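You operate a simulated robot arm through the tools that you are given. There is no shell and no other tool. Be economical: measure what you need, move in short steps, check, and stop when the job is done.

You run a simulated two-armed robot. Do the job below in one go: nothing can be reset, and whatever is moved stays where it is left.

TASK
Grind salt to about the mill's line, working on the pull-out board.
Fine: hold the mill while you turn its head; then put mill and board back. Set down upright: salt mill. Where these are worked on the way, their far stop is far enough and under half their travel is too little: pull-out board.

It is judged by the outcome, as a careful person would: the job done as asked, and still so three seconds after it is handed in. It fails if anything else is knocked over, pushed out of place, dropped, spilled or broken.

THE ROBOT
Two 7-joint arms with two-finger parallel grippers on one trunk, on a base that drives. Base frame: it is fixed to the floor where the robot stands at the start and does not move with it; the origin is under the middle of the robot, x ahead of it, y to its left, z up. Units: mm, degrees, N and s.
The left shoulder is at the start at [70, 133, 1294], the right one opposite. With the tool pointing down near the work surface each hand reaches from about 100 to 600 mm from the robot's upright axis, wherever it stands, measured 20 degrees to its own side. Places, roughly: mill head [600, 400, 900]; pull-out board [700, 100, 700]; top of the pull-out board [700, 100, 800]. Payload 1.57 kg a hand.
The TCP of each hand is the grasp point between the finger pads, 30 mm short of the fingertips. In the tool frame z runs along the fingers and y along their closing line. The gripper opens to 80 mm. The fingers are 17 mm wide and 12 mm thick; the gripper's body (40 by 82 mm) begins 80 mm behind the TCP.
Orientation is that of the tool frame in the base frame, as a unit quaternion [x, y, z, w]. With the fingers straight down and closing along the base's y, the tool's x points along the base's -x, its y along +y and its z along -z.

THE INTERFACE
- The arms move only by the tool servo_tool. It takes "left_deltas", "right_deltas" or both (then of equal length, played together; a hand with none holds still); each is a list of rows, each an object (a shift or turn left out is 0, a gripper value left out holds the last) with "dr": the turn, a rotation vector about the tool's x, y, z in units of 60 degrees (1.0 is 60 degrees), a list of three; "xyz": the shift along the tool's x, y, z in units of 150 mm (1.0 is 150 mm), a list of three; "grip": the gripper command, from -1 (fully open) to 1 (shut), values between in proportion. In form: [{"dr": [ax, ay, az], "xyz": [x, y, z], "grip": grip}, ...]. A call has 1 to 8 rows; each row is the pose to reach, as a shift and turn from the pose commanded when the call began, along the tool's axes at that moment. A call with a number of a shift or a turn outside -1 to 1 is refused whole. Rows are played at 5 a second. More than 50 mm and 8.6 degrees between two rows, or a gripper value outside its range, and nothing of the call is played. Where a pose cannot be reached the arm comes as near as it can. A force on the tool above 60 N (or 10 N above the force at the start of the call, whichever is more), or a blocked arm, ends the call early, and 0.2 s more pass. The fingers move at their own pace (about 153 mm/s each) and stop on an object; they squeeze with about 26 N. The grip force told is the motor's: it shows also when the fingers shut on nothing. Time passes only in rows, and 0.2 s behind the last, so rows that repeat a pose let the fingers close. The reply holds the time, the measured pose of the TCP, the force on the tool along the base axes, the opening and the grip force, in the units named above and with some noise, with the torque about the TCP (base axes, N m) and any sound that the robot's microphone picked up.
- Cameras (640 x 400 px; columns grow to the right, rows downward): "scene" is now at [130.8, 26.6, 1503.3]; the picture's right is [0.38, -0.93, -0.00], its down [-0.72, -0.29, -0.63] and it looks along [0.59, 0.24, -0.77] (base axes); focal length 277 px, centre (320, 200). "left" rides on the left gripper at [72, 7, -122] in its tool frame; the picture's right is [-0.09, 1.00, 0.00], its down [-0.84, -0.08, -0.54] and it looks along [-0.54, -0.05, 0.84] (tool axes); focal length 238 px, centre (320, 200). "right" rides on the right gripper at [72, -7, -122] in its tool frame; the picture's right is [0.09, 1.00, 0.00], its down [-0.84, 0.08, -0.54] and it looks along [-0.54, 0.05, 0.84] (tool axes); focal length 238 px, centre (320, 200). There is no depth. A picture from a camera that has moved, and an enlarged one, comes with that camera's place and axes in the base frame and with its lens. The place of the scene camera against the robot may be out by one fixed shift of up to 18 mm in any direction.
- snapshot(camera): a new picture of that camera. It takes no simulated time.
- slide_trunk(by): slides the trunk up (or, below 0, down) by that many mm; the arms and the scene camera ride with it, the base frame stays. It gives what a move gives, with no picture.
- base_move(legs): drives the robot by 1 to 6 legs, each [ahead, left, turn to the left] in mm, mm and degrees, along the robot's own axes; the way and the turn of a leg run together, so that a leg with both is an arc; at most 1500 mm and 180 degrees a leg. The arms and the cameras ride along, it lands a little off, and it stops where it bumps. It gives what a move gives.
- turn_head(pan, tilt): turns the head with the scene camera to pan (to the left, within 86 degrees either way) and tilt (down, from -29 to 69), counted from straight ahead of the robot. It gives what a move gives.
- enlarge(camera, box): a new picture of the part [left, top, right, bottom] of that camera's present view, enlarged. It takes no simulated time.
- sign_off(): hands the job in; it is judged then, once.

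Work in short steps. Places have to be worked out from the pictures, the camera data and where the tool is seen: move nearer, look again, correct. Check each grasp and each placing, and mend what went wrong. You have 120 turns and 100 pictures in all, those below and enlarged ones among them. Open the grippers and draw the arms clear of the work before you hand the job in, unless the task says otherwise; then end with one line.

The tools are called after "Call:" by a JSON object that holds its "name" and its "arguments". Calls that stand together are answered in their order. servo_tool: Moves the arms, as the interface text tells. Its arguments: {"type":"object","properties":{"left_deltas":{"type":"array","items":{"type":"object","properties":{"dr":{"type":"array","items":{"type":"number"}},"xyz":{"type":"array","items":{"type":"number"}},"grip":{"type":"number"}}}},"right_deltas":{"type":"array","items":{"type":"object","properties":{"dr":{"type":"array","items":{"type":"number"}},"xyz":{"type":"array","items":{"type":"number"}},"grip":{"type":"number"}}}}},"required":[]} The other tools are called the same way: slide_trunk (by) slides the trunk up or down; base_move (legs) drives the base; turn_head (pan, tilt) turns the head that bears the scene camera; snapshot (camera) takes a picture; enlarge (camera, box) takes an enlarged picture of a part of a camera's view; sign_off () hands the job in.

At the start:

```text
time_s: 0.0
left_tool_pos: [337.1, 390.6, 1243.7]
left_tcp_rot: [0.0, 1.0, 0.0, -0.001]
left_wrist_force: [0.3, 0.3, -0.4]
left_ft_torque: [0.0, 0.01, 0.0]
left_width: 79.7
left_gripper_force: 0.1
right_tool_pos: [388.2, -32.0, 1269.4]
right_tcp_rot: [0.001, 1.0, 0.0, 0.0]
right_wrist_force: [0.3, 0.1, -0.1]
right_ft_torque: [-0.01, -0.01, -0.01]
right_width: 80.0
right_gripper_force: 0.0
trunk travel left (down, up): [-868.0, 72.0]
robot x, y, heading: [-2.5, 1.0, -0.0]
head pan, tilt: [22.3, 50.7]
```

scene: 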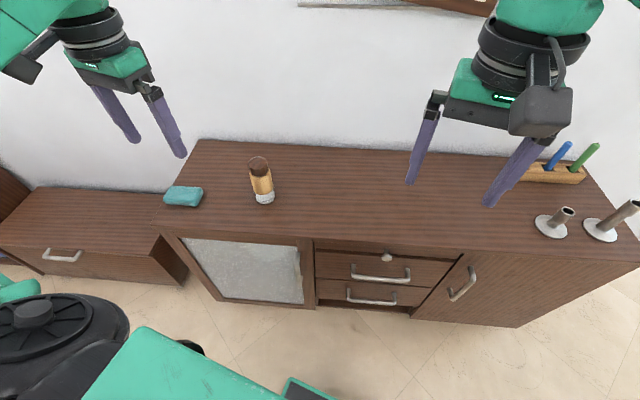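
right: 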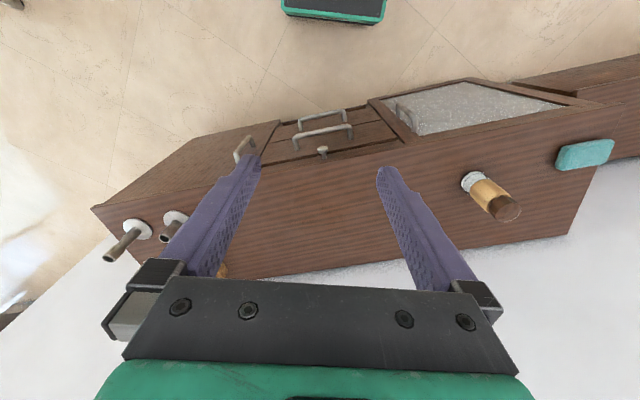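
left: 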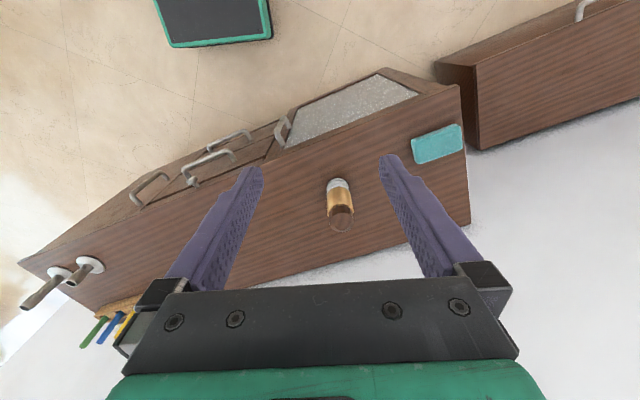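

I'll take closer looks at the mill and the board front before moving.

Call:
{"name": "enlarge", "arguments": {"camera": "scene", "box": [220, 140, 310, 220]}}

Call:
{"name": "enlarge", "arguments": {"camera": "scene", "box": [290, 220, 490, 330]}}

Call:
{"name": "enlarge", "arguments": {"camera": "left", "box": [280, 150, 400, 250]}}

```text
5.00 times, centred on (265, 180) of scene
camera zoom: at [130.8, 26.6, 1503.3], right [0.38, -0.93, 0.0], down [-0.72, -0.29, -0.63], along [0.59, 0.24, -0.77], focal length 1386 px, centre (595, 300)
```

zoom: 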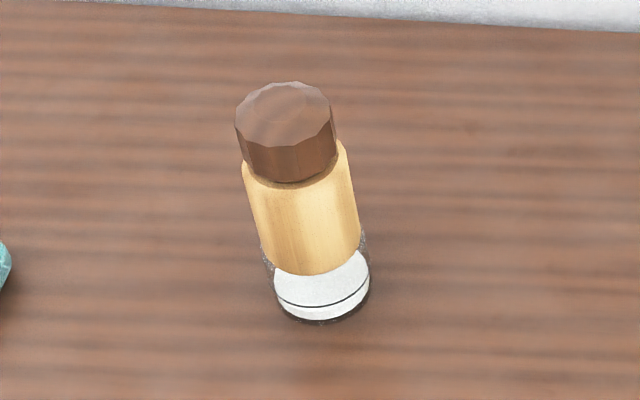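

```text
3.20 times, centred on (390, 275) of scene
camera zoom: at [130.8, 26.6, 1503.3], right [0.38, -0.93, 0.0], down [-0.72, -0.29, -0.63], along [0.59, 0.24, -0.77], focal length 887 px, centre (96, -40)
```

zoom: 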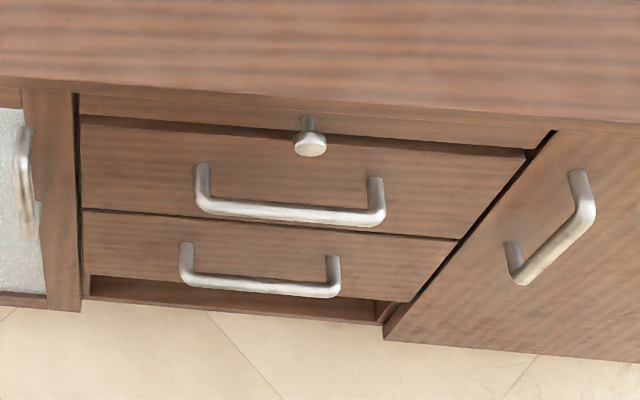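

```text
4.00 times, centred on (340, 200) of left
camera zoom: at [265.1, 397.3, 1365.0], right [0.09, 1.0, 0.0], down [0.84, -0.08, 0.54], along [0.54, -0.05, -0.84], focal length 953 px, centre (240, 200)
```

zoom: 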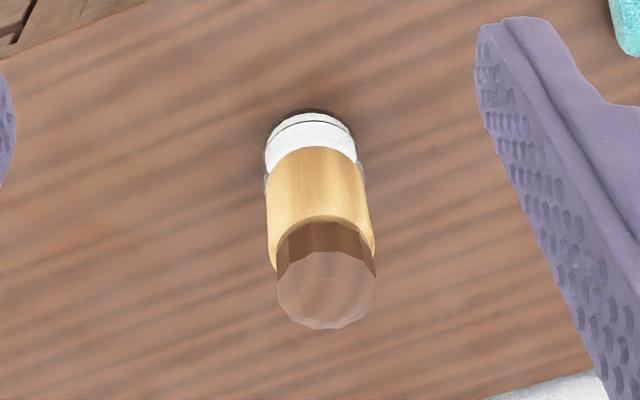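

The cabinet front seems turned about 18° to the left of my heading. I turn the robot to face it squarely and aim the head straight at it, then look again.

Call:
{"name": "base_move", "arguments": {"legs": [[0, 0, 18.4]]}}

Call:
{"name": "turn_head", "arguments": {"pan": 0, "tilt": 50}}

Call:
{"name": "snapshot", "arguments": {"camera": "scene"}}

Call:
{"name": "snapshot", "arguments": {"camera": "right"}}

Call:
{"name": "snapshot", "arguments": {"camera": "left"}}

```text
time_s: 1.4
left_tool_pos: [195.5, 477.5, 1243.0]
left_tcp_rot: [-0.162, 0.987, 0.001, 0.001]
left_wrist_force: [0.3, 0.3, 0.4]
left_ft_torque: [-0.01, -0.05, 0.03]
left_width: 79.6
left_gripper_force: 0.1
right_tool_pos: [378.3, 93.4, 1267.9]
right_tcp_rot: [-0.162, 0.987, 0.0, 0.0]
right_wrist_force: [-0.3, 0.0, 0.0]
right_ft_torque: [-0.01, -0.04, 0.03]
right_width: 79.8
right_gripper_force: 0.0
trunk travel left (down, up): [-868.0, 72.0]
robot x, y, heading: [0.9, 2.0, 18.5]
head pan, tilt: [22.3, 50.7]
```

```text
time_s: 2.3
left_tool_pos: [196.1, 478.5, 1242.4]
left_tcp_rot: [-0.162, 0.987, -0.001, 0.001]
left_wrist_force: [-0.6, 0.4, 0.5]
left_ft_torque: [0.0, -0.02, -0.02]
left_width: 80.0
left_gripper_force: 0.1
right_tool_pos: [377.8, 94.0, 1268.1]
right_tcp_rot: [-0.161, 0.987, -0.001, 0.0]
right_wrist_force: [0.4, 0.2, 0.0]
right_ft_torque: [-0.01, 0.0, 0.05]
right_width: 79.8
right_gripper_force: 0.0
trunk travel left (down, up): [-868.0, 72.0]
robot x, y, heading: [2.2, 0.6, 18.3]
head pan, tilt: [0.0, 50.0]
```

```text
93 pictures are left
camera scene: at [130.2, 38.7, 1504.3], right [0.32, -0.95, 0.0], down [-0.73, -0.24, -0.64], along [0.61, 0.21, -0.77], focal length 277 px, centre (320, 200)
```

scene: 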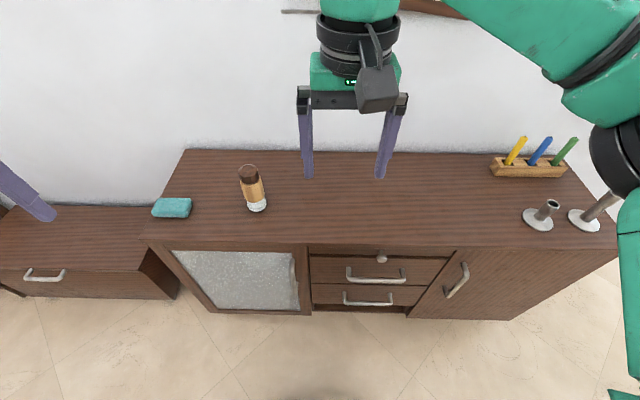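

```text
92 pictures are left
camera right: at [311.2, 64.5, 1390.6], right [-0.4, 0.91, 0.0], down [0.77, 0.34, 0.54], along [0.5, 0.22, -0.84], focal length 238 px, centre (320, 200)
```

right: 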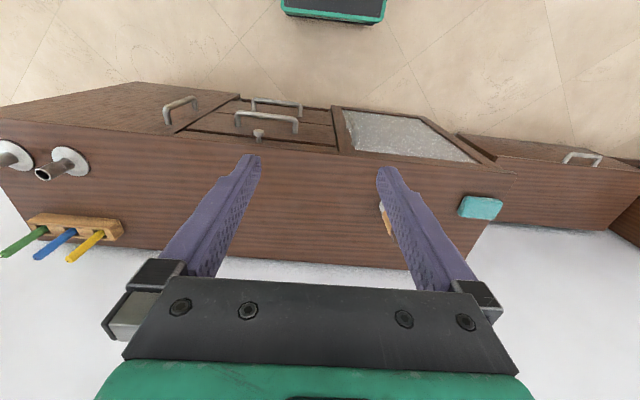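

```text
91 pictures are left
camera left: at [124.3, 461.6, 1364.9], right [-0.23, 0.97, 0.0], down [0.82, 0.19, 0.54], along [0.53, 0.12, -0.84], focal length 238 px, centre (320, 200)
```

left: 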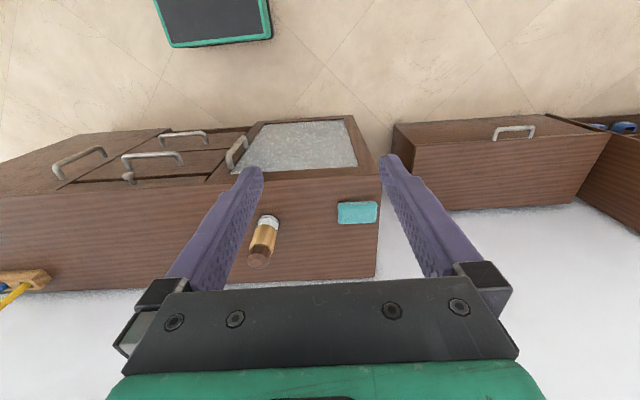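

The knob triangulates to roughly n=530 mm ahead, 184 mm right, z≈750 (in robot-aligned coordinates). I move the right hand above and in front of it.

Call:
{"name": "servo_tool", "arguments": {"right_deltas": [{"xyz": [-0.147, -0.2, 0.2]}, {"xyz": [-0.293, -0.4, 0.4]}, {"xyz": [-0.44, -0.6, 0.6]}, {"xyz": [-0.587, -0.8, 0.8]}, {"xyz": [-0.733, -1.0, 1.0]}]}}

Call:
{"name": "servo_tool", "arguments": {"right_deltas": [{"xyz": [0, 0, 0.33]}, {"xyz": [0, 0, 0.66]}, {"xyz": [0, 0, 1.0]}, {"xyz": [0, 0, 1.0]}]}}

Call:
{"name": "snapshot", "arguments": {"camera": "right"}}

Call:
{"name": "snapshot", "arguments": {"camera": "scene"}}

```text
time_s: 3.5
left_tool_pos: [196.3, 478.1, 1243.7]
left_tcp_rot: [-0.161, 0.987, 0.0, -0.001]
left_wrist_force: [-0.2, 0.0, -0.2]
left_ft_torque: [0.01, 0.01, 0.0]
left_width: 79.7
left_gripper_force: 0.0
right_tool_pos: [529.8, -14.4, 1121.1]
right_tcp_rot: [-0.162, 0.987, 0.001, 0.0]
right_wrist_force: [1.2, -0.1, -0.4]
right_ft_torque: [0.04, 0.04, 0.0]
right_width: 80.1
right_gripper_force: 0.1
trunk travel left (down, up): [-868.0, 72.0]
robot x, y, heading: [1.9, -1.7, 18.5]
head pan, tilt: [0.0, 50.0]
```

```text
refused: row 3 steps farther than a row can; nothing moved
```

```text
90 pictures are left
camera right: at [463.0, -44.2, 1242.2], right [-0.4, 0.91, 0.0], down [0.77, 0.34, 0.54], along [0.49, 0.22, -0.84], focal length 238 px, centre (320, 200)
```

right: 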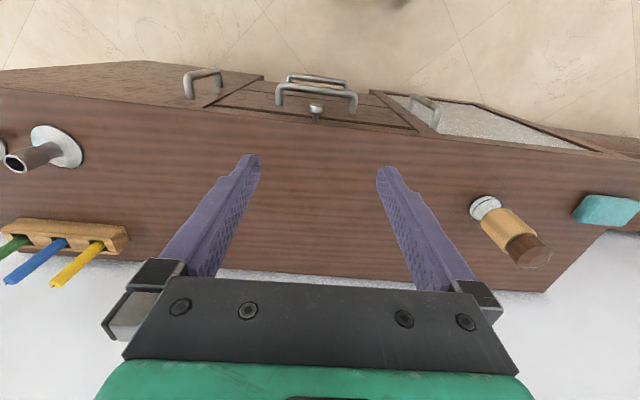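

```text
89 pictures are left
camera scene: at [132.3, 36.8, 1504.2], right [0.32, -0.95, 0.0], down [-0.73, -0.24, -0.64], along [0.61, 0.21, -0.77], focal length 277 px, centre (320, 200)
```

scene: 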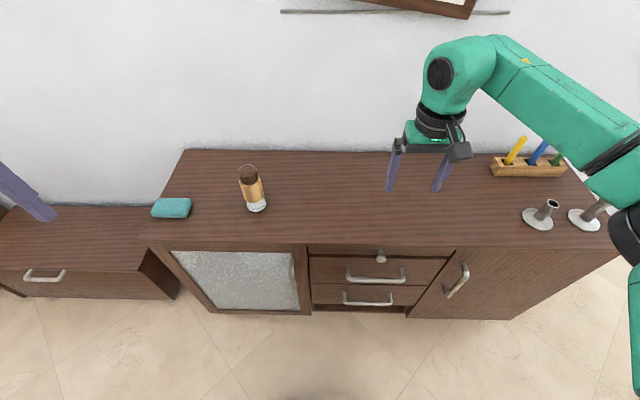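

The knob solves consistently to about n=528, e=−187, z=749. I descend in front of the cabinet to get a closer look.

Call:
{"name": "servo_tool", "arguments": {"right_deltas": [{"xyz": [0, 0, 0.32]}, {"xyz": [0, 0, 0.64]}, {"xyz": [0, -0.02, 0.96]}, {"xyz": [0, -0.04, 1.0]}]}}

Call:
{"name": "servo_tool", "arguments": {"right_deltas": [{"xyz": [0, 0, 0.32]}, {"xyz": [0, 0, 0.64]}, {"xyz": [0, 0, 0.7]}]}}

Call:
{"name": "snapshot", "arguments": {"camera": "right"}}

```text
time_s: 4.5
left_tool_pos: [194.6, 478.4, 1243.1]
left_tcp_rot: [-0.162, 0.987, -0.002, 0.0]
left_wrist_force: [-0.3, -0.2, 1.1]
left_ft_torque: [0.02, 0.03, 0.02]
left_width: 80.1
left_gripper_force: 0.1
right_tool_pos: [533.0, -19.2, 969.8]
right_tcp_rot: [-0.162, 0.987, 0.001, 0.0]
right_wrist_force: [0.9, 0.3, -0.5]
right_ft_torque: [-0.01, -0.01, -0.02]
right_width: 79.9
right_gripper_force: 0.1
trunk travel left (down, up): [-868.0, 72.0]
robot x, y, heading: [-2.4, 1.9, 18.6]
head pan, tilt: [0.0, 50.0]
```

```text
time_s: 5.3
left_tool_pos: [196.3, 477.6, 1241.7]
left_tcp_rot: [-0.161, 0.987, -0.001, -0.001]
left_wrist_force: [-0.2, 0.7, 0.5]
left_ft_torque: [0.02, 0.04, 0.0]
left_width: 80.1
left_gripper_force: 0.1
right_tool_pos: [531.7, -18.8, 866.6]
right_tcp_rot: [-0.161, 0.987, 0.0, 0.0]
right_wrist_force: [0.1, -0.4, 0.6]
right_ft_torque: [0.0, 0.02, -0.03]
right_width: 80.2
right_gripper_force: 0.0
trunk travel left (down, up): [-868.0, 72.0]
robot x, y, heading: [-2.3, -1.8, 18.6]
head pan, tilt: [0.0, 50.0]
```

```text
88 pictures are left
camera right: at [465.2, -47.8, 988.1], right [-0.4, 0.91, 0.0], down [0.77, 0.34, 0.54], along [0.5, 0.22, -0.84], focal length 238 px, centre (320, 200)
```

right: 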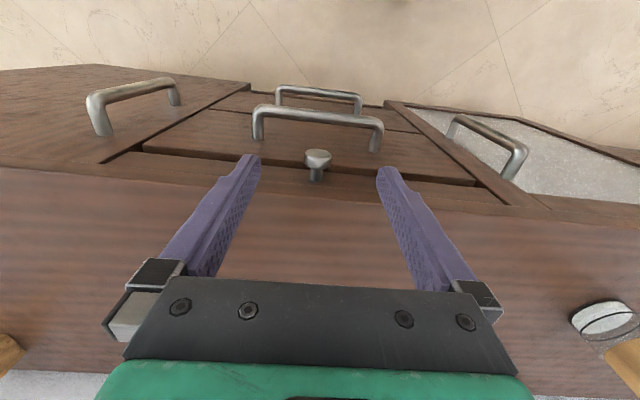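

Call:
{"name": "enlarge", "arguments": {"camera": "right", "box": [240, 90, 400, 220]}}

```text
3.08 times, centred on (320, 155) of right
camera zoom: at [465.2, -47.8, 988.1], right [-0.4, 0.91, 0.0], down [0.77, 0.34, 0.54], along [0.5, 0.22, -0.84], focal length 733 px, centre (320, 338)
```

zoom: 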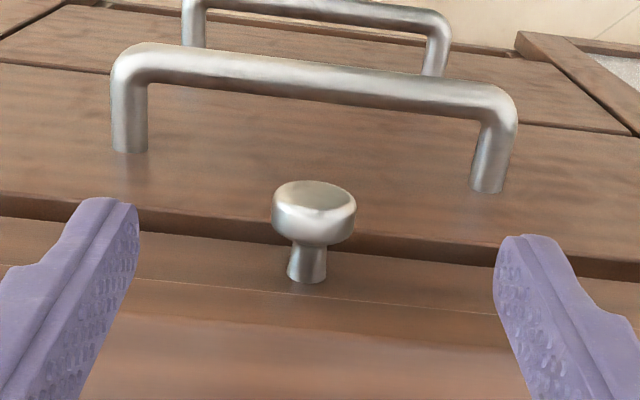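

Knob is centred between the fingers; the countertop edge lies behind it. I move to n≈527 and lower so that the fingers straddle the knob, then close gently.

Call:
{"name": "servo_tool", "arguments": {"right_deltas": [{"xyz": [-0.1, -0.01, 0.2]}, {"xyz": [-0.19, -0.01, 0.4]}, {"xyz": [-0.19, -0.01, 0.6]}, {"xyz": [-0.19, -0.01, 0.76]}, {"xyz": [-0.19, -0.01, 0.76]}]}}

Call:
{"name": "snapshot", "arguments": {"camera": "right"}}

```text
time_s: 6.5
left_tool_pos: [195.4, 479.3, 1242.2]
left_tcp_rot: [-0.162, 0.987, -0.002, 0.0]
left_wrist_force: [-0.7, -0.8, 0.0]
left_ft_torque: [0.0, -0.01, 0.02]
left_width: 79.6
left_gripper_force: 0.2
right_tool_pos: [528.1, -7.7, 772.7]
right_tcp_rot: [-0.161, 0.987, -0.001, 0.0]
right_wrist_force: [-0.1, -0.3, 0.8]
right_ft_torque: [0.01, -0.01, -0.04]
right_width: 80.1
right_gripper_force: 0.0
right hand out of reach, approached as far as the arm can: row 2, 3, 4, 5
trunk travel left (down, up): [-868.0, 72.0]
robot x, y, heading: [5.4, -0.7, 18.6]
head pan, tilt: [0.0, 50.0]
```

```text
86 pictures are left
camera right: at [461.4, -37.0, 893.5], right [-0.4, 0.91, 0.0], down [0.77, 0.34, 0.54], along [0.5, 0.22, -0.84], focal length 238 px, centre (320, 200)
```

right: 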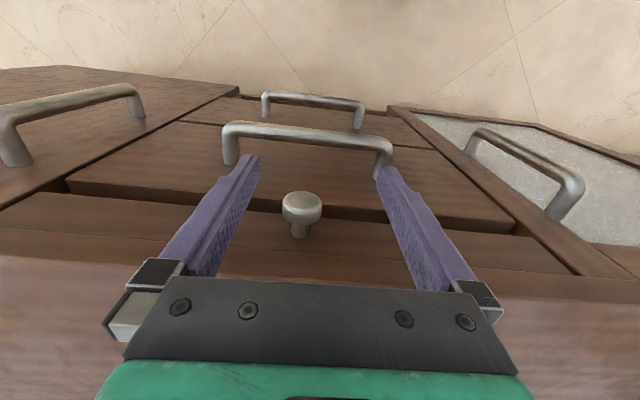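

The arm is at its reach limit here. I raise the hand, then lower the trunk by 170 mm to gain reach.

Call:
{"name": "servo_tool", "arguments": {"right_deltas": [{"xyz": [0, 0, -0.3]}, {"xyz": [0.05, 0, -0.6]}, {"xyz": [0.1, 0, -0.9]}, {"xyz": [0.19, 0, -1.0]}, {"xyz": [0.19, 0, -1.0]}]}}

Call:
{"name": "slide_trunk", "arguments": {"by": -170}}

```text
time_s: 7.7
left_tool_pos: [195.6, 477.3, 1243.5]
left_tcp_rot: [-0.162, 0.987, 0.0, 0.0]
left_wrist_force: [0.7, -0.2, 0.4]
left_ft_torque: [-0.01, 0.0, 0.01]
left_width: 80.0
left_gripper_force: 0.1
right_tool_pos: [501.7, -17.8, 921.5]
right_tcp_rot: [-0.16, 0.987, 0.0, 0.0]
right_wrist_force: [0.1, -0.2, -0.1]
right_ft_torque: [0.01, 0.03, -0.06]
right_width: 80.1
right_gripper_force: 0.0
trunk travel left (down, up): [-868.0, 72.0]
robot x, y, heading: [-2.0, 1.9, 18.6]
head pan, tilt: [0.0, 50.0]
```

```text
time_s: 9.6
left_tool_pos: [195.4, 478.6, 1072.9]
left_tcp_rot: [-0.161, 0.987, 0.001, 0.0]
left_wrist_force: [-0.4, -1.0, -0.7]
left_ft_torque: [0.02, 0.03, 0.02]
left_width: 79.9
left_gripper_force: 0.0
right_tool_pos: [502.5, -19.7, 751.6]
right_tcp_rot: [-0.16, 0.987, 0.0, 0.0]
right_wrist_force: [-0.9, 0.1, -0.1]
right_ft_torque: [0.0, 0.02, -0.01]
right_width: 79.9
right_gripper_force: 0.0
trunk travel left (down, up): [-698.0, 242.0]
robot x, y, heading: [1.5, -0.8, 18.9]
head pan, tilt: [0.0, 50.0]
```

Call:
{"name": "servo_tool", "arguments": {"right_deltas": [{"xyz": [-0.1, -0.05, 0.0]}, {"xyz": [-0.25, -0.052, 0.01]}, {"xyz": [-0.373, -0.052, 0.013]}, {"xyz": [-0.373, -0.052, 0.013]}]}}

Call:
{"name": "snapshot", "arguments": {"camera": "right"}}

```text
time_s: 10.6
left_tool_pos: [195.1, 477.6, 1072.3]
left_tcp_rot: [-0.162, 0.987, 0.0, 0.002]
left_wrist_force: [-0.5, 0.3, -0.7]
left_ft_torque: [0.0, 0.01, -0.03]
left_width: 79.8
left_gripper_force: 0.2
right_tool_pos: [559.5, -7.7, 749.9]
right_tcp_rot: [-0.161, 0.987, 0.001, 0.0]
right_wrist_force: [1.0, 0.4, 0.5]
right_ft_torque: [0.01, 0.02, -0.01]
right_width: 79.9
right_gripper_force: 0.1
trunk travel left (down, up): [-698.0, 242.0]
robot x, y, heading: [1.2, 1.2, 18.5]
head pan, tilt: [0.0, 50.0]
```

```text
85 pictures are left
camera right: at [492.6, -37.6, 871.9], right [-0.4, 0.91, 0.0], down [0.77, 0.34, 0.54], along [0.5, 0.22, -0.84], focal length 238 px, centre (320, 200)
```

right: 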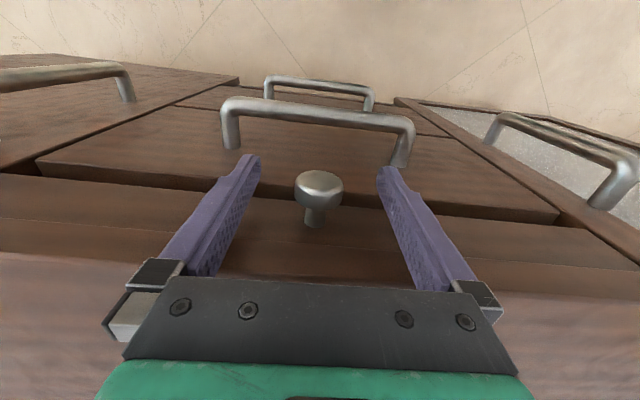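

The knob sits between the finger pads. I close the right gripper.

Call:
{"name": "servo_tool", "arguments": {"right_deltas": [{"grip": 1, "xyz": [0, 0, 0.02]}, {"grip": 1, "xyz": [0, 0, 0.02]}, {"grip": 1, "xyz": [0, 0, 0.02]}]}}

Call:
{"name": "snapshot", "arguments": {"camera": "right"}}

```text
time_s: 11.4
left_tool_pos: [195.1, 477.7, 1072.8]
left_tcp_rot: [-0.162, 0.987, 0.0, 0.0]
left_wrist_force: [0.4, 0.6, -0.3]
left_ft_torque: [0.03, 0.0, 0.01]
left_width: 79.9
left_gripper_force: 0.0
right_tool_pos: [559.5, -8.6, 747.1]
right_tcp_rot: [-0.161, 0.987, 0.0, 0.001]
right_wrist_force: [2.9, -3.5, 9.9]
right_ft_torque: [-0.15, 0.39, -0.06]
right_width: 29.1
right_gripper_force: 38.9
trunk travel left (down, up): [-698.0, 242.0]
robot x, y, heading: [-0.0, 0.4, 18.6]
head pan, tilt: [0.0, 50.0]
```

```text
84 pictures are left
camera right: at [491.9, -38.3, 869.2], right [-0.4, 0.92, 0.0], down [0.77, 0.34, 0.54], along [0.5, 0.22, -0.84], focal length 238 px, centre (320, 200)
```

right: 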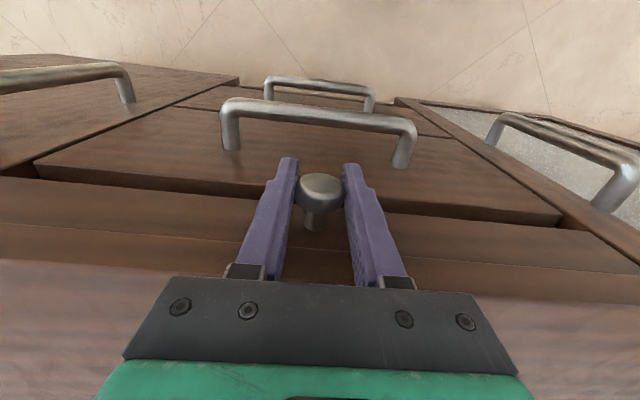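

Gripped on the knob head (29 mm). I pull gently straight out towards me and check the forces.

Call:
{"name": "servo_tool", "arguments": {"right_deltas": [{"xyz": [0.1, 0, 0]}, {"xyz": [0.2, 0, 0]}, {"xyz": [0.3, 0, 0]}, {"xyz": [0.4, 0, 0]}]}}

Call:
{"name": "snapshot", "arguments": {"camera": "right"}}

```text
time_s: 12.4
left_tool_pos: [194.2, 478.0, 1072.8]
left_tcp_rot: [-0.162, 0.987, 0.0, 0.001]
left_wrist_force: [-0.2, 0.1, -0.4]
left_ft_torque: [-0.04, -0.01, 0.0]
left_width: 79.9
left_gripper_force: 0.0
right_tool_pos: [500.8, -26.3, 747.5]
right_tcp_rot: [-0.161, 0.987, 0.0, 0.0]
right_wrist_force: [0.0, -1.3, 6.6]
right_ft_torque: [0.46, -0.79, -0.03]
right_width: 29.6
right_gripper_force: 39.2
trunk travel left (down, up): [-698.0, 242.0]
robot x, y, heading: [0.3, 2.5, 18.4]
head pan, tilt: [0.0, 50.0]
```

```text
83 pictures are left
camera right: at [434.2, -56.4, 869.3], right [-0.4, 0.91, 0.0], down [0.77, 0.34, 0.54], along [0.5, 0.22, -0.84], focal length 238 px, centre (320, 200)
```

right: 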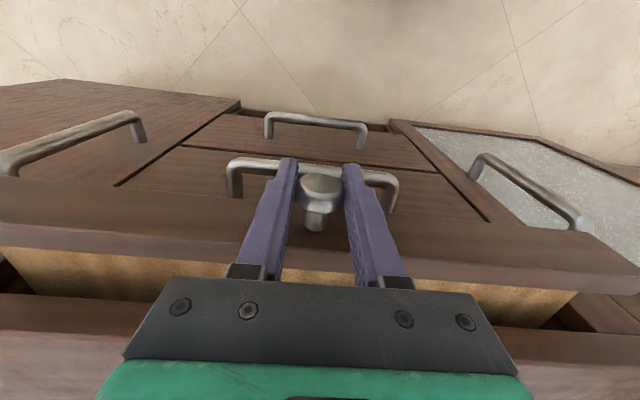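

The board slides out freely. I continue pulling by 150 mm.

Call:
{"name": "servo_tool", "arguments": {"right_deltas": [{"xyz": [0.15, 0, 0]}, {"xyz": [0.3, 0, 0]}, {"xyz": [0.45, 0, 0]}, {"xyz": [0.6, 0, 0]}, {"xyz": [0.75, 0, 0]}, {"xyz": [0.9, 0, 0]}, {"xyz": [1.0, 0, 0]}]}}

Call:
{"name": "snapshot", "arguments": {"camera": "scene"}}

```text
time_s: 14.0
left_tool_pos: [192.0, 480.6, 1072.6]
left_tcp_rot: [-0.161, 0.987, -0.001, 0.001]
left_wrist_force: [0.8, -0.7, -0.3]
left_ft_torque: [-0.03, -0.03, -0.04]
left_width: 80.1
left_gripper_force: 0.1
right_tool_pos: [356.8, -71.1, 747.3]
right_tcp_rot: [-0.164, 0.987, -0.001, 0.001]
right_wrist_force: [-2.7, 12.5, 24.4]
right_ft_torque: [0.36, -0.6, 0.07]
right_width: 29.3
right_gripper_force: 38.9
trunk travel left (down, up): [-698.0, 242.0]
robot x, y, heading: [3.5, -3.1, 18.7]
head pan, tilt: [0.0, 50.0]
```

```text
82 pictures are left
camera scene: at [126.7, 41.6, 1334.7], right [0.32, -0.95, 0.0], down [-0.72, -0.25, -0.64], along [0.61, 0.2, -0.76], focal length 277 px, centre (320, 200)
```

scene: 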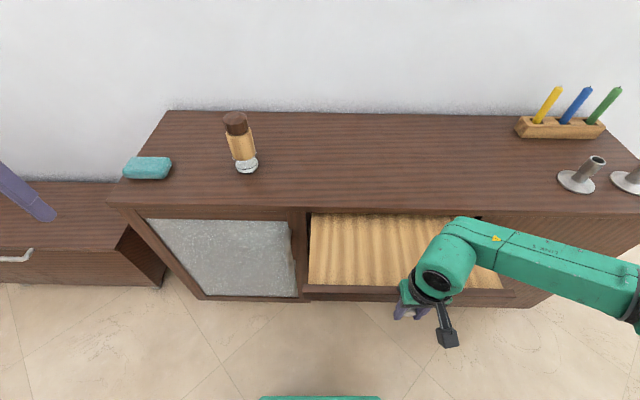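

Lateral force suggests the slide runs at ~17°, so I pull on with a slight sideways correction to find the stop.

Call:
{"name": "servo_tool", "arguments": {"right_deltas": [{"xyz": [0.0, 0.03, 0]}, {"xyz": [0.15, 0.038, 0]}, {"xyz": [0.3, 0.042, 0]}, {"xyz": [0.45, 0.046, 0]}, {"xyz": [0.6, 0.05, 0]}]}}

Call:
{"name": "snapshot", "arguments": {"camera": "scene"}}

```text
time_s: 15.2
left_tool_pos: [196.6, 477.7, 1071.8]
left_tcp_rot: [-0.161, 0.987, 0.0, 0.0]
left_wrist_force: [0.0, -0.3, 0.3]
left_ft_torque: [0.0, -0.01, 0.03]
left_width: 79.8
left_gripper_force: 0.0
right_tool_pos: [270.2, -96.5, 744.4]
right_tcp_rot: [-0.162, 0.987, 0.0, -0.004]
right_wrist_force: [-0.6, -0.1, 0.5]
right_ft_torque: [-0.03, -0.01, -0.01]
right_width: 0.0
right_gripper_force: 21.8
trunk travel left (down, up): [-698.0, 242.0]
robot x, y, heading: [-2.1, 1.0, 18.8]
head pan, tilt: [0.0, 50.0]
```

```text
81 pictures are left
camera scene: at [131.2, 38.1, 1333.7], right [0.32, -0.95, 0.0], down [-0.73, -0.24, -0.64], along [0.61, 0.2, -0.77], focal length 277 px, centre (320, 200)
```

scene: 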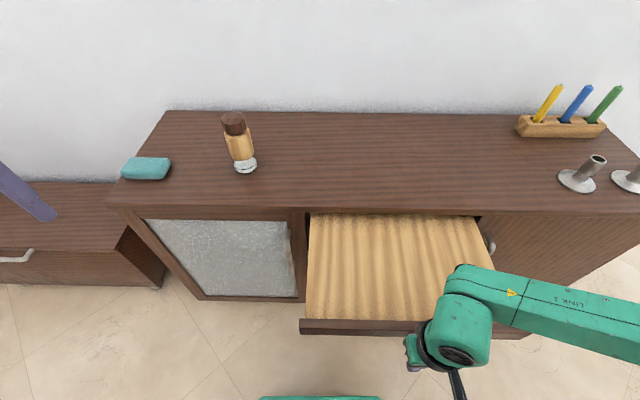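

The knob slipped at the end of travel, with the board about 270–280 mm out (its stop). I raise the right hand clear and open it, while the left hand moves forward and pitches 60° for a forward-down grasp of the mill body.

Call:
{"name": "servo_tool", "arguments": {"right_deltas": [{"xyz": [0, 0, -0.15]}, {"xyz": [0, 0, -0.3]}, {"xyz": [0, 0, -0.45]}, {"xyz": [0, 0, -0.6]}, {"xyz": [0, 0, -0.75]}, {"xyz": [0, 0, -0.9], "grip": -1}, {"xyz": [0, 0, -1.0], "grip": -1}], "left_deltas": [{"xyz": [-0.11, -0.13, 0], "dr": [0, -0.142, 0]}, {"xyz": [-0.22, -0.26, 0], "dr": [0, -0.284, 0]}, {"xyz": [-0.33, -0.39, 0], "dr": [0, -0.426, 0]}, {"xyz": [-0.44, -0.52, 0], "dr": [0, -0.568, 0]}, {"xyz": [-0.55, -0.65, 0], "dr": [0, -0.71, 0]}, {"xyz": [-0.66, -0.78, 0], "dr": [0, -0.852, 0]}, {"xyz": [-0.75, -0.9, 0], "dr": [0, -0.99, 0]}]}}

Call:
{"name": "snapshot", "arguments": {"camera": "scene"}}

Call:
{"name": "snapshot", "arguments": {"camera": "left"}}

```text
time_s: 16.8
left_tool_pos: [379.2, 415.2, 1146.0]
left_tcp_rot: [-0.141, 0.858, 0.079, 0.487]
left_wrist_force: [1.2, -0.3, -0.3]
left_ft_torque: [-0.02, 0.05, 0.03]
left_width: 80.1
left_gripper_force: 0.1
left hand out of reach, approached as far as the arm can: row 5, 6, 7
right_tool_pos: [278.2, -89.5, 871.8]
right_tcp_rot: [-0.169, 0.986, 0.003, -0.006]
right_wrist_force: [2.2, 0.2, 0.7]
right_ft_torque: [-0.01, 0.04, -0.01]
right_width: 79.9
right_gripper_force: 0.2
right hand out of reach, approached as far as the arm can: row 5, 6, 7
trunk travel left (down, up): [-698.0, 242.0]
robot x, y, heading: [-1.9, 3.2, 18.5]
head pan, tilt: [0.0, 50.0]
```

```text
80 pictures are left
camera scene: at [132.6, 38.7, 1334.2], right [0.32, -0.95, 0.0], down [-0.73, -0.24, -0.64], along [0.61, 0.2, -0.77], focal length 277 px, centre (320, 200)
```

scene: 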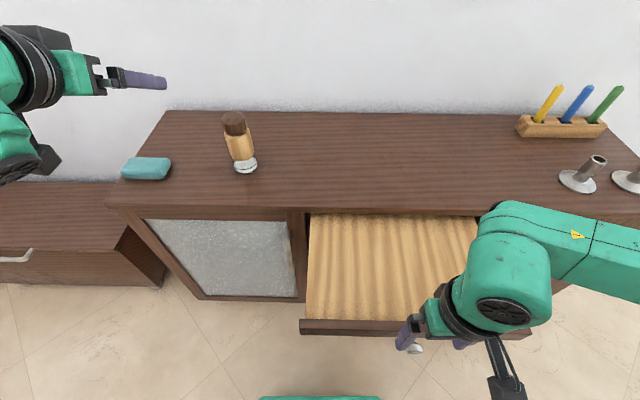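

```text
79 pictures are left
camera left: at [241.7, 375.9, 1146.6], right [-0.27, 0.96, 0.08], down [-0.01, -0.08, 1.0], along [0.96, 0.27, 0.03], focal length 238 px, centre (320, 200)
```

left: 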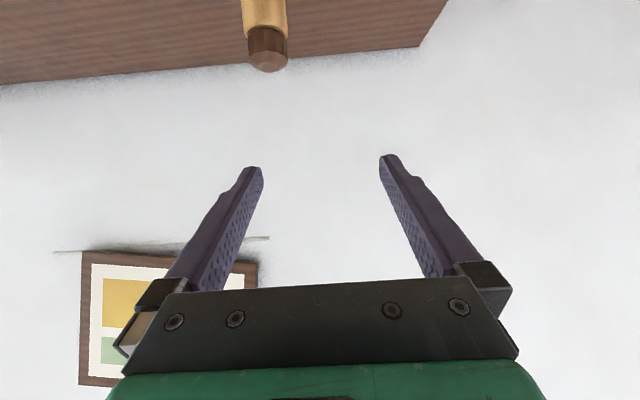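

Left orientation is right (59° pitch) but it was limited high up. I bring it down and nearer to the mill's height for a look.

Call:
{"name": "servo_tool", "arguments": {"left_deltas": [{"xyz": [0.19, -0.085, 0.19]}, {"xyz": [0.38, -0.17, 0.38]}, {"xyz": [0.57, -0.255, 0.57]}, {"xyz": [0.76, -0.34, 0.76]}, {"xyz": [0.95, -0.43, 0.95]}, {"xyz": [0.95, -0.43, 0.95]}]}}

Call:
{"name": "snapshot", "arguments": {"camera": "left"}}

Call:
{"name": "snapshot", "arguments": {"camera": "scene"}}

```text
time_s: 18.2
left_tool_pos: [445.0, 368.4, 947.9]
left_tcp_rot: [-0.141, 0.857, 0.08, 0.489]
left_wrist_force: [0.1, -0.5, -0.8]
left_ft_torque: [-0.05, 0.01, -0.01]
left_width: 80.0
left_gripper_force: 0.0
right_tool_pos: [278.3, -88.0, 873.8]
right_tcp_rot: [-0.169, 0.986, 0.002, -0.002]
right_wrist_force: [-1.0, 0.1, -0.1]
right_ft_torque: [-0.01, -0.05, 0.0]
right_width: 80.5
right_gripper_force: 0.1
trunk travel left (down, up): [-698.0, 242.0]
robot x, y, heading: [-1.2, -0.6, 18.7]
head pan, tilt: [0.0, 50.0]
```

```text
78 pictures are left
camera left: at [308.5, 330.1, 948.8], right [-0.27, 0.96, 0.08], down [-0.01, -0.09, 1.0], along [0.96, 0.27, 0.04], focal length 238 px, centre (320, 200)
```

left: 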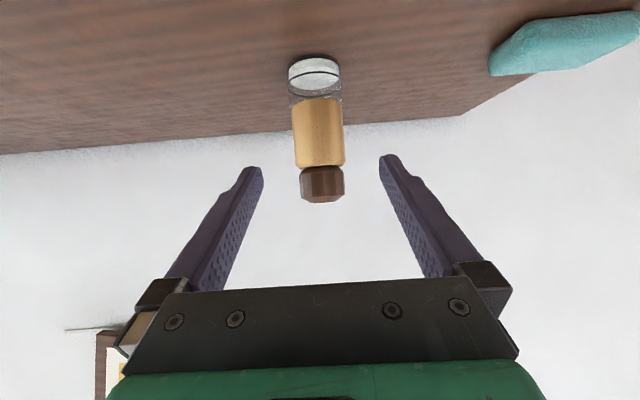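

```text
77 pictures are left
camera scene: at [129.7, 38.2, 1334.4], right [0.32, -0.95, 0.0], down [-0.73, -0.24, -0.64], along [0.61, 0.2, -0.77], focal length 277 px, centre (320, 200)
```

scene: 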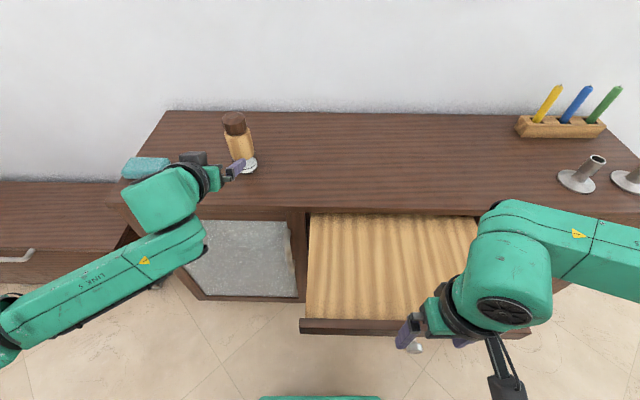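

Clear view: mill base z≈797, wooden body ≈837–919, head above, body axis about n=692, e=205. I lower to body height and stop short of the mill.

Call:
{"name": "servo_tool", "arguments": {"left_deltas": [{"xyz": [0.11, -0.013, 0.26]}, {"xyz": [0.23, -0.027, 0.52]}, {"xyz": [0.23, -0.027, 0.52]}]}}

Call:
{"name": "snapshot", "arguments": {"camera": "left"}}

Call:
{"name": "enlarge", "arguments": {"camera": "left", "box": [240, 0, 400, 130]}}

```text
time_s: 19.0
left_tool_pos: [492.3, 379.2, 878.7]
left_tcp_rot: [-0.139, 0.857, 0.078, 0.489]
left_wrist_force: [0.3, 0.2, 0.3]
left_ft_torque: [0.01, -0.02, 0.0]
left_width: 80.2
left_gripper_force: 0.2
right_tool_pos: [277.5, -88.5, 872.0]
right_tcp_rot: [-0.168, 0.986, 0.002, -0.001]
right_wrist_force: [-0.4, -0.4, 0.1]
right_ft_torque: [0.01, 0.0, -0.03]
right_width: 79.8
right_gripper_force: 0.1
trunk travel left (down, up): [-698.0, 242.0]
robot x, y, heading: [-3.3, -2.9, 18.5]
head pan, tilt: [0.0, 50.0]
```

```text
76 pictures are left
camera left: at [355.9, 340.1, 879.6], right [-0.27, 0.96, 0.08], down [-0.01, -0.09, 1.0], along [0.96, 0.27, 0.04], focal length 238 px, centre (320, 200)
```

left: 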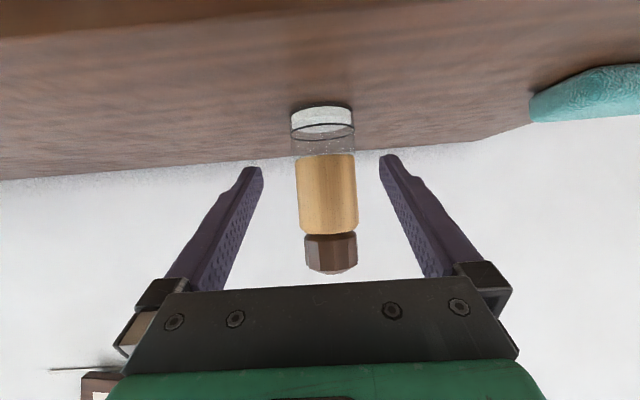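

```text
3.08 times, centred on (320, 65) of left
camera zoom: at [355.9, 340.1, 879.6], right [-0.27, 0.96, 0.08], down [-0.01, -0.09, 1.0], along [0.96, 0.27, 0.04], focal length 733 px, centre (320, 615)
```

zoom: 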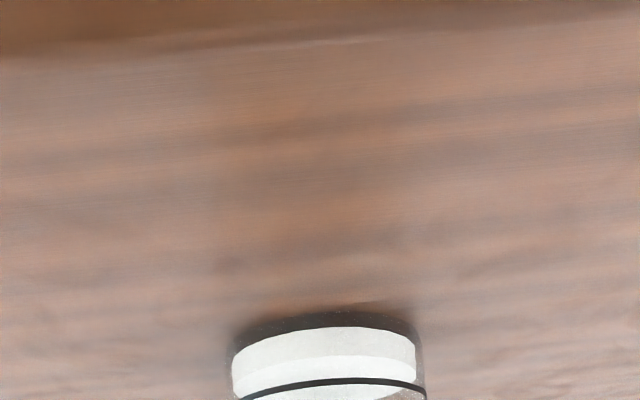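

Call:
{"name": "enlarge", "arguments": {"camera": "left", "box": [280, 90, 370, 165]}}

```text
5.33 times, centred on (325, 128) of left
camera zoom: at [355.9, 340.1, 879.6], right [-0.27, 0.96, 0.08], down [-0.01, -0.09, 1.0], along [0.96, 0.27, 0.04], focal length 1271 px, centre (293, 587)
```

zoom: 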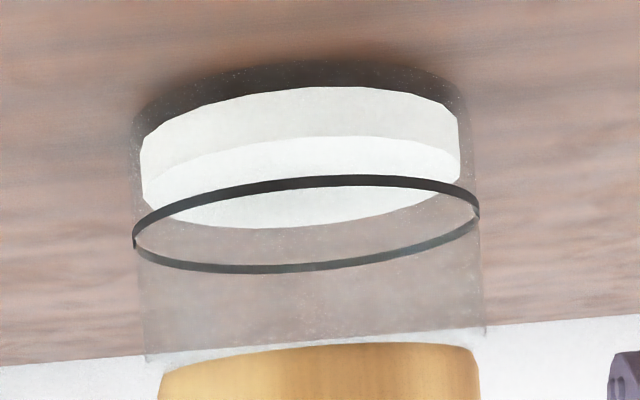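

The glass cup at the bottom holds salt below a dark ring line; grinding should raise it to the ring. The body is centred between the fingers; I advance 105 mm horizontally.

Call:
{"name": "servo_tool", "arguments": {"left_deltas": [{"xyz": [-0.12, 0.0, 0.2]}, {"xyz": [-0.24, 0.003, 0.4]}, {"xyz": [-0.359, 0.006, 0.6]}, {"xyz": [-0.359, 0.006, 0.6]}]}}

Call:
{"name": "snapshot", "arguments": {"camera": "left"}}

```text
time_s: 20.0
left_tool_pos: [592.6, 413.9, 878.9]
left_tcp_rot: [-0.141, 0.857, 0.081, 0.489]
left_wrist_force: [0.5, -0.5, 0.3]
left_ft_torque: [-0.03, -0.01, 0.02]
left_width: 80.0
left_gripper_force: 0.1
right_tool_pos: [277.9, -88.2, 873.4]
right_tcp_rot: [-0.168, 0.986, 0.003, -0.002]
right_wrist_force: [-0.3, 1.1, -0.4]
right_ft_torque: [0.02, -0.01, 0.0]
right_width: 79.8
right_gripper_force: 0.2
trunk travel left (down, up): [-698.0, 242.0]
robot x, y, heading: [-2.9, -4.9, 18.6]
head pan, tilt: [0.0, 50.0]
```

```text
73 pictures are left
camera left: at [456.0, 374.9, 879.1], right [-0.27, 0.96, 0.08], down [-0.02, -0.09, 1.0], along [0.96, 0.27, 0.04], focal length 238 px, centre (320, 200)
```

left: 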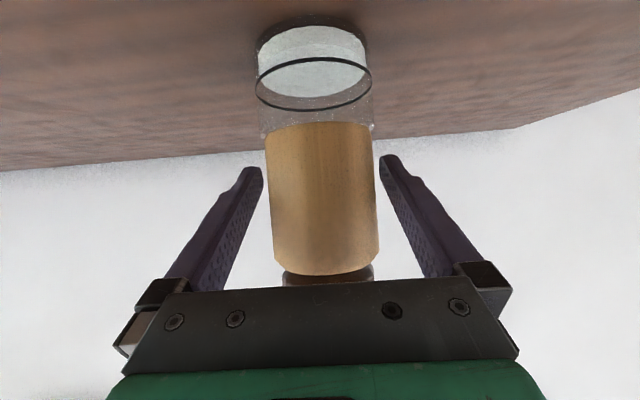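

The body now lies between the pads at TCP depth. I close the left gripper.

Call:
{"name": "servo_tool", "arguments": {"left_deltas": [{"grip": 1}, {"grip": 1}, {"grip": 1}]}}

Call:
{"name": "snapshot", "arguments": {"camera": "left"}}

```text
time_s: 20.8
left_tool_pos: [592.3, 414.6, 877.8]
left_tcp_rot: [-0.14, 0.857, 0.079, 0.49]
left_wrist_force: [0.2, 1.5, 2.9]
left_ft_torque: [0.0, -0.07, 0.03]
left_width: 61.5
left_gripper_force: 26.3
right_tool_pos: [278.0, -86.5, 874.9]
right_tcp_rot: [-0.169, 0.986, 0.002, -0.001]
right_wrist_force: [0.0, 0.4, 0.1]
right_ft_torque: [0.02, -0.02, 0.03]
right_width: 79.9
right_gripper_force: 0.0
trunk travel left (down, up): [-698.0, 242.0]
robot x, y, heading: [0.4, 1.6, 18.8]
head pan, tilt: [0.0, 50.0]
```

```text
72 pictures are left
camera left: at [456.0, 375.1, 879.2], right [-0.27, 0.96, 0.08], down [-0.02, -0.09, 1.0], along [0.96, 0.27, 0.04], focal length 238 px, centre (320, 200)
```

left: 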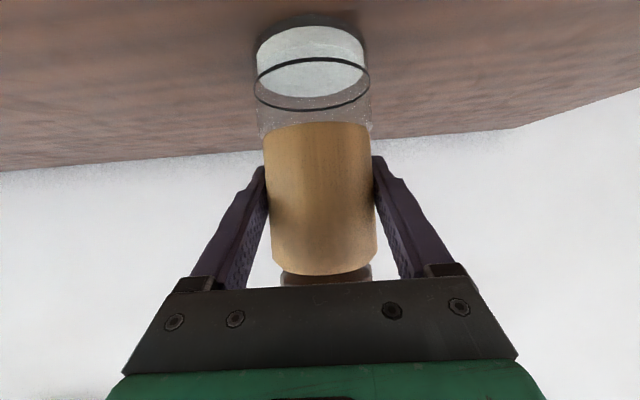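

Firm grip at 61.5 mm. I lift the mill straight up 60 mm.

Call:
{"name": "servo_tool", "arguments": {"left_deltas": [{"xyz": [-0.115, 0, -0.068]}, {"xyz": [-0.23, 0, -0.137]}, {"xyz": [-0.343, 0, -0.205]}, {"xyz": [-0.343, 0, -0.205]}]}}

Call:
{"name": "snapshot", "arguments": {"camera": "scene"}}

Call:
{"name": "snapshot", "arguments": {"camera": "left"}}

```text
time_s: 21.8
left_tool_pos: [593.0, 414.9, 940.2]
left_tcp_rot: [-0.141, 0.857, 0.08, 0.488]
left_wrist_force: [-0.4, 0.0, -3.4]
left_ft_torque: [0.01, 0.03, -0.04]
left_width: 61.3
left_gripper_force: 26.3
right_tool_pos: [278.9, -88.6, 873.1]
right_tcp_rot: [-0.168, 0.986, 0.003, -0.003]
right_wrist_force: [0.9, -0.6, -0.2]
right_ft_torque: [-0.01, -0.01, 0.02]
right_width: 80.0
right_gripper_force: 0.1
trunk travel left (down, up): [-698.0, 242.0]
robot x, y, heading: [-2.4, 3.2, 18.4]
head pan, tilt: [0.0, 50.0]
```

```text
71 pictures are left
camera scene: at [131.4, 38.9, 1334.2], right [0.32, -0.95, 0.0], down [-0.73, -0.24, -0.64], along [0.61, 0.2, -0.77], focal length 277 px, centre (320, 200)
```

scene: 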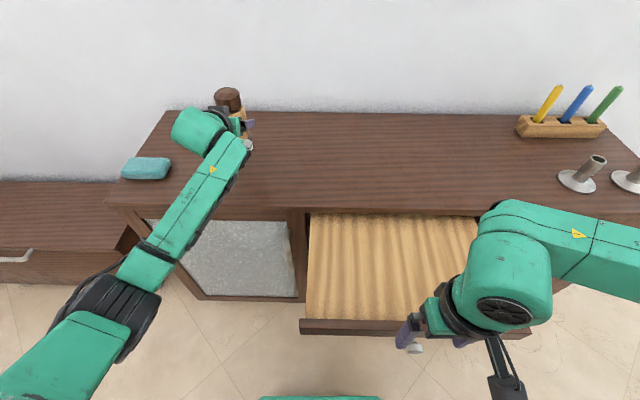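

```text
70 pictures are left
camera left: at [456.0, 376.0, 940.3], right [-0.27, 0.96, 0.08], down [-0.01, -0.09, 1.0], along [0.96, 0.27, 0.04], focal length 238 px, centre (320, 200)
```

left: 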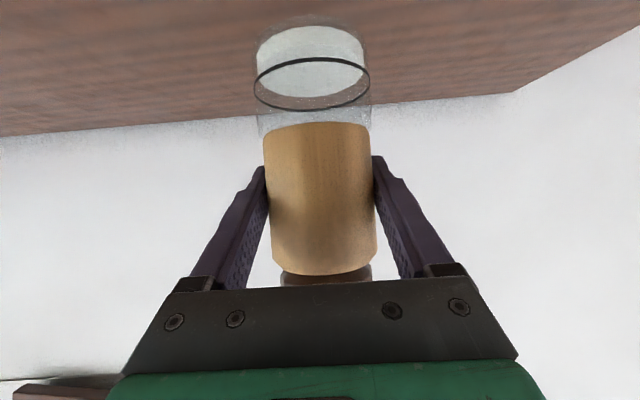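

Mill lifted cleanly. I carry it towards the board in two stages, turning the hand about the vertical so it will come from the front-left.

Call:
{"name": "servo_tool", "arguments": {"left_deltas": [{"xyz": [0.113, -0.187, -0.189], "dr": [0.1, 0, 0.06]}, {"xyz": [0.226, -0.373, -0.378], "dr": [0.2, 0, 0.12]}, {"xyz": [0.338, -0.56, -0.566], "dr": [0.3, 0, 0.18]}, {"xyz": [0.451, -0.746, -0.755], "dr": [0.4, 0, 0.24]}, {"xyz": [0.564, -0.933, -0.944], "dr": [0.5, 0, 0.3]}, {"xyz": [0.564, -0.933, -0.944], "dr": [0.5, 0, 0.3]}]}}

Call:
{"name": "snapshot", "arguments": {"camera": "scene"}}

```text
time_s: 23.2
left_tool_pos: [479.0, 228.9, 934.8]
left_tcp_rot: [0.125, 0.86, -0.07, 0.49]
left_wrist_force: [0.5, -0.1, -3.8]
left_ft_torque: [0.03, -0.01, 0.0]
left_width: 61.4
left_gripper_force: 26.1
right_tool_pos: [278.5, -87.5, 872.8]
right_tcp_rot: [-0.169, 0.986, 0.002, -0.002]
right_wrist_force: [-0.1, -0.2, 0.1]
right_ft_torque: [0.01, 0.0, -0.04]
right_width: 79.9
right_gripper_force: 0.0
trunk travel left (down, up): [-698.0, 242.0]
robot x, y, heading: [-1.3, 0.3, 18.6]
head pan, tilt: [0.0, 50.0]
```

```text
69 pictures are left
camera scene: at [131.7, 38.8, 1334.1], right [0.32, -0.95, 0.0], down [-0.73, -0.24, -0.64], along [0.61, 0.2, -0.77], focal length 277 px, centre (320, 200)
```

scene: 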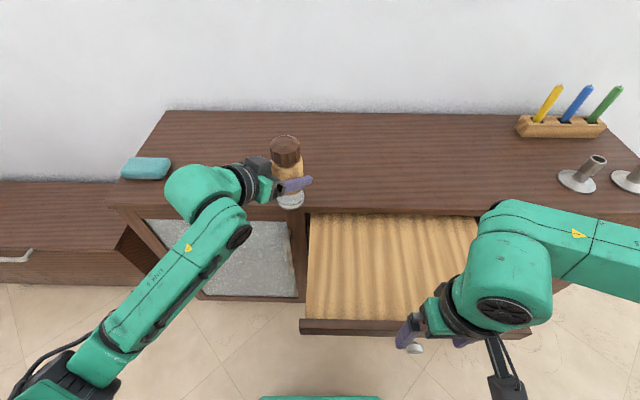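

The mill is over the edge of the counter. I slide it sideways over the board at height, then lower to about 30 mm above the board.

Call:
{"name": "servo_tool", "arguments": {"left_deltas": [{"xyz": [-0.006, -0.25, 0.01]}, {"xyz": [-0.011, -0.5, 0.02]}, {"xyz": [-0.017, -0.75, 0.03]}, {"xyz": [-0.023, -1.0, 0.038]}, {"xyz": [0.16, -1.0, 0.148]}, {"xyz": [0.349, -1.0, 0.26]}, {"xyz": [0.349, -1.0, 0.26]}]}}

Call:
{"name": "snapshot", "arguments": {"camera": "scene"}}

Call:
{"name": "snapshot", "arguments": {"camera": "left"}}

Call:
{"name": "snapshot", "arguments": {"camera": "right"}}

```text
time_s: 24.8
left_tool_pos: [445.4, 84.1, 875.6]
left_tcp_rot: [0.124, 0.86, -0.069, 0.489]
left_wrist_force: [-0.7, -0.5, -3.9]
left_ft_torque: [0.02, 0.0, 0.02]
left_width: 61.2
left_gripper_force: 25.7
right_tool_pos: [278.7, -88.2, 875.1]
right_tcp_rot: [-0.168, 0.986, 0.003, -0.001]
right_wrist_force: [-0.6, 0.4, -0.6]
right_ft_torque: [0.02, -0.02, 0.01]
right_width: 80.1
right_gripper_force: 0.1
trunk travel left (down, up): [-698.0, 242.0]
robot x, y, heading: [3.0, 1.6, 18.9]
head pan, tilt: [0.0, 50.0]
```

```text
68 pictures are left
camera scene: at [131.1, 38.2, 1334.2], right [0.32, -0.95, 0.0], down [-0.73, -0.24, -0.64], along [0.61, 0.2, -0.77], focal length 277 px, centre (320, 200)
```

scene: 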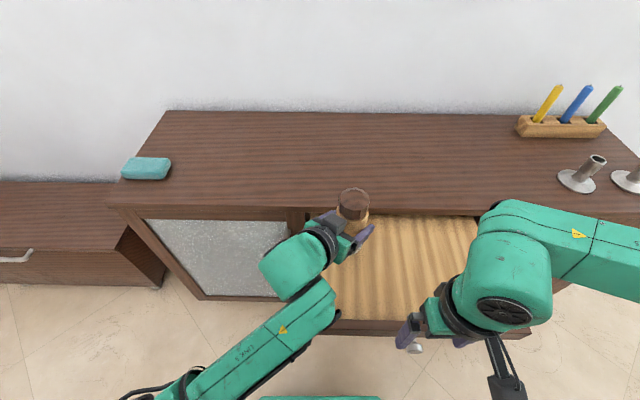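

```text
67 pictures are left
camera left: at [311.0, 130.8, 875.9], right [0.33, 0.94, 0.08], down [-0.06, -0.07, 1.0], along [0.94, -0.33, 0.04], focal length 238 px, centre (320, 200)
```

left: 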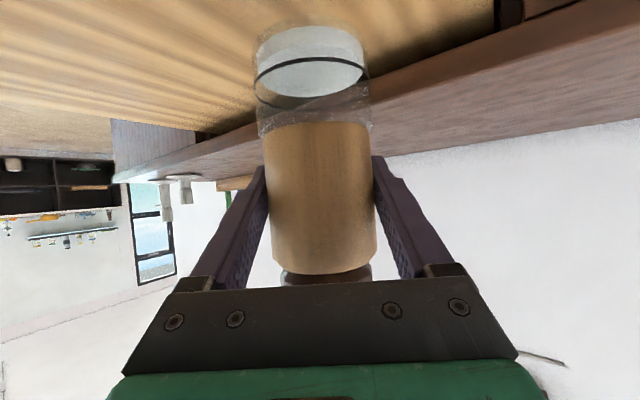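

```text
66 pictures are left
camera right: at [213.3, -119.4, 995.1], right [-0.42, 0.91, 0.01], down [0.77, 0.35, 0.54], along [0.49, 0.23, -0.84], focal length 238 px, centre (320, 200)
```

right: 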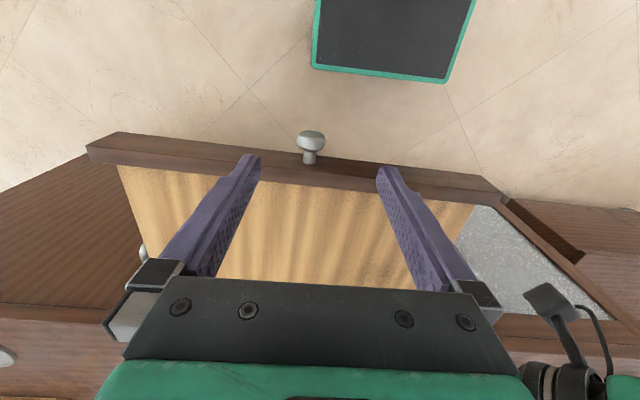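

Call:
{"name": "servo_tool", "arguments": {"left_deltas": [{"xyz": [0.086, 0, 0.051]}, {"xyz": [0.166, 0, 0.099]}, {"xyz": [0.166, 0, 0.099]}]}}

Call:
{"name": "snapshot", "arguments": {"camera": "left"}}

```text
time_s: 25.6
left_tool_pos: [444.7, 84.7, 845.6]
left_tcp_rot: [0.124, 0.86, -0.069, 0.49]
left_wrist_force: [-0.2, 0.4, -4.7]
left_ft_torque: [-0.03, -0.03, 0.02]
left_width: 61.3
left_gripper_force: 25.9
right_tool_pos: [278.1, -87.9, 874.1]
right_tcp_rot: [-0.169, 0.986, 0.002, -0.001]
right_wrist_force: [0.4, 0.7, 0.4]
right_ft_torque: [-0.01, 0.04, -0.02]
right_width: 80.1
right_gripper_force: 0.0
trunk travel left (down, up): [-698.0, 242.0]
robot x, y, heading: [1.6, 0.0, 18.6]
head pan, tilt: [0.0, 50.0]
```

```text
65 pictures are left
camera left: at [310.3, 130.8, 845.4], right [0.33, 0.94, 0.08], down [-0.06, -0.07, 1.0], along [0.94, -0.33, 0.04], focal length 238 px, centre (320, 200)
```

left: 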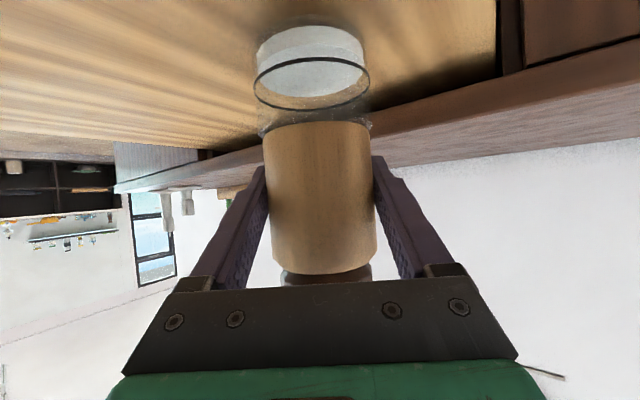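

Call:
{"name": "servo_tool", "arguments": {"left_deltas": [{"xyz": [0.0114, 0, 0.0068]}, {"xyz": [0.0229, 0, 0.0137]}, {"xyz": [0.0343, 0, 0.0205]}]}}

```text
time_s: 26.4
left_tool_pos: [443.7, 84.3, 839.9]
left_tcp_rot: [0.124, 0.86, -0.069, 0.491]
left_wrist_force: [0.1, 0.7, -4.5]
left_ft_torque: [0.01, -0.01, -0.02]
left_width: 61.2
left_gripper_force: 25.8
right_tool_pos: [279.7, -88.5, 872.8]
right_tcp_rot: [-0.168, 0.986, 0.002, -0.002]
right_wrist_force: [0.3, -0.7, 0.0]
right_ft_torque: [-0.02, 0.0, -0.03]
right_width: 79.7
right_gripper_force: 0.0
trunk travel left (down, up): [-698.0, 242.0]
robot x, y, heading: [-0.4, -0.5, 18.7]
head pan, tilt: [0.0, 50.0]
```

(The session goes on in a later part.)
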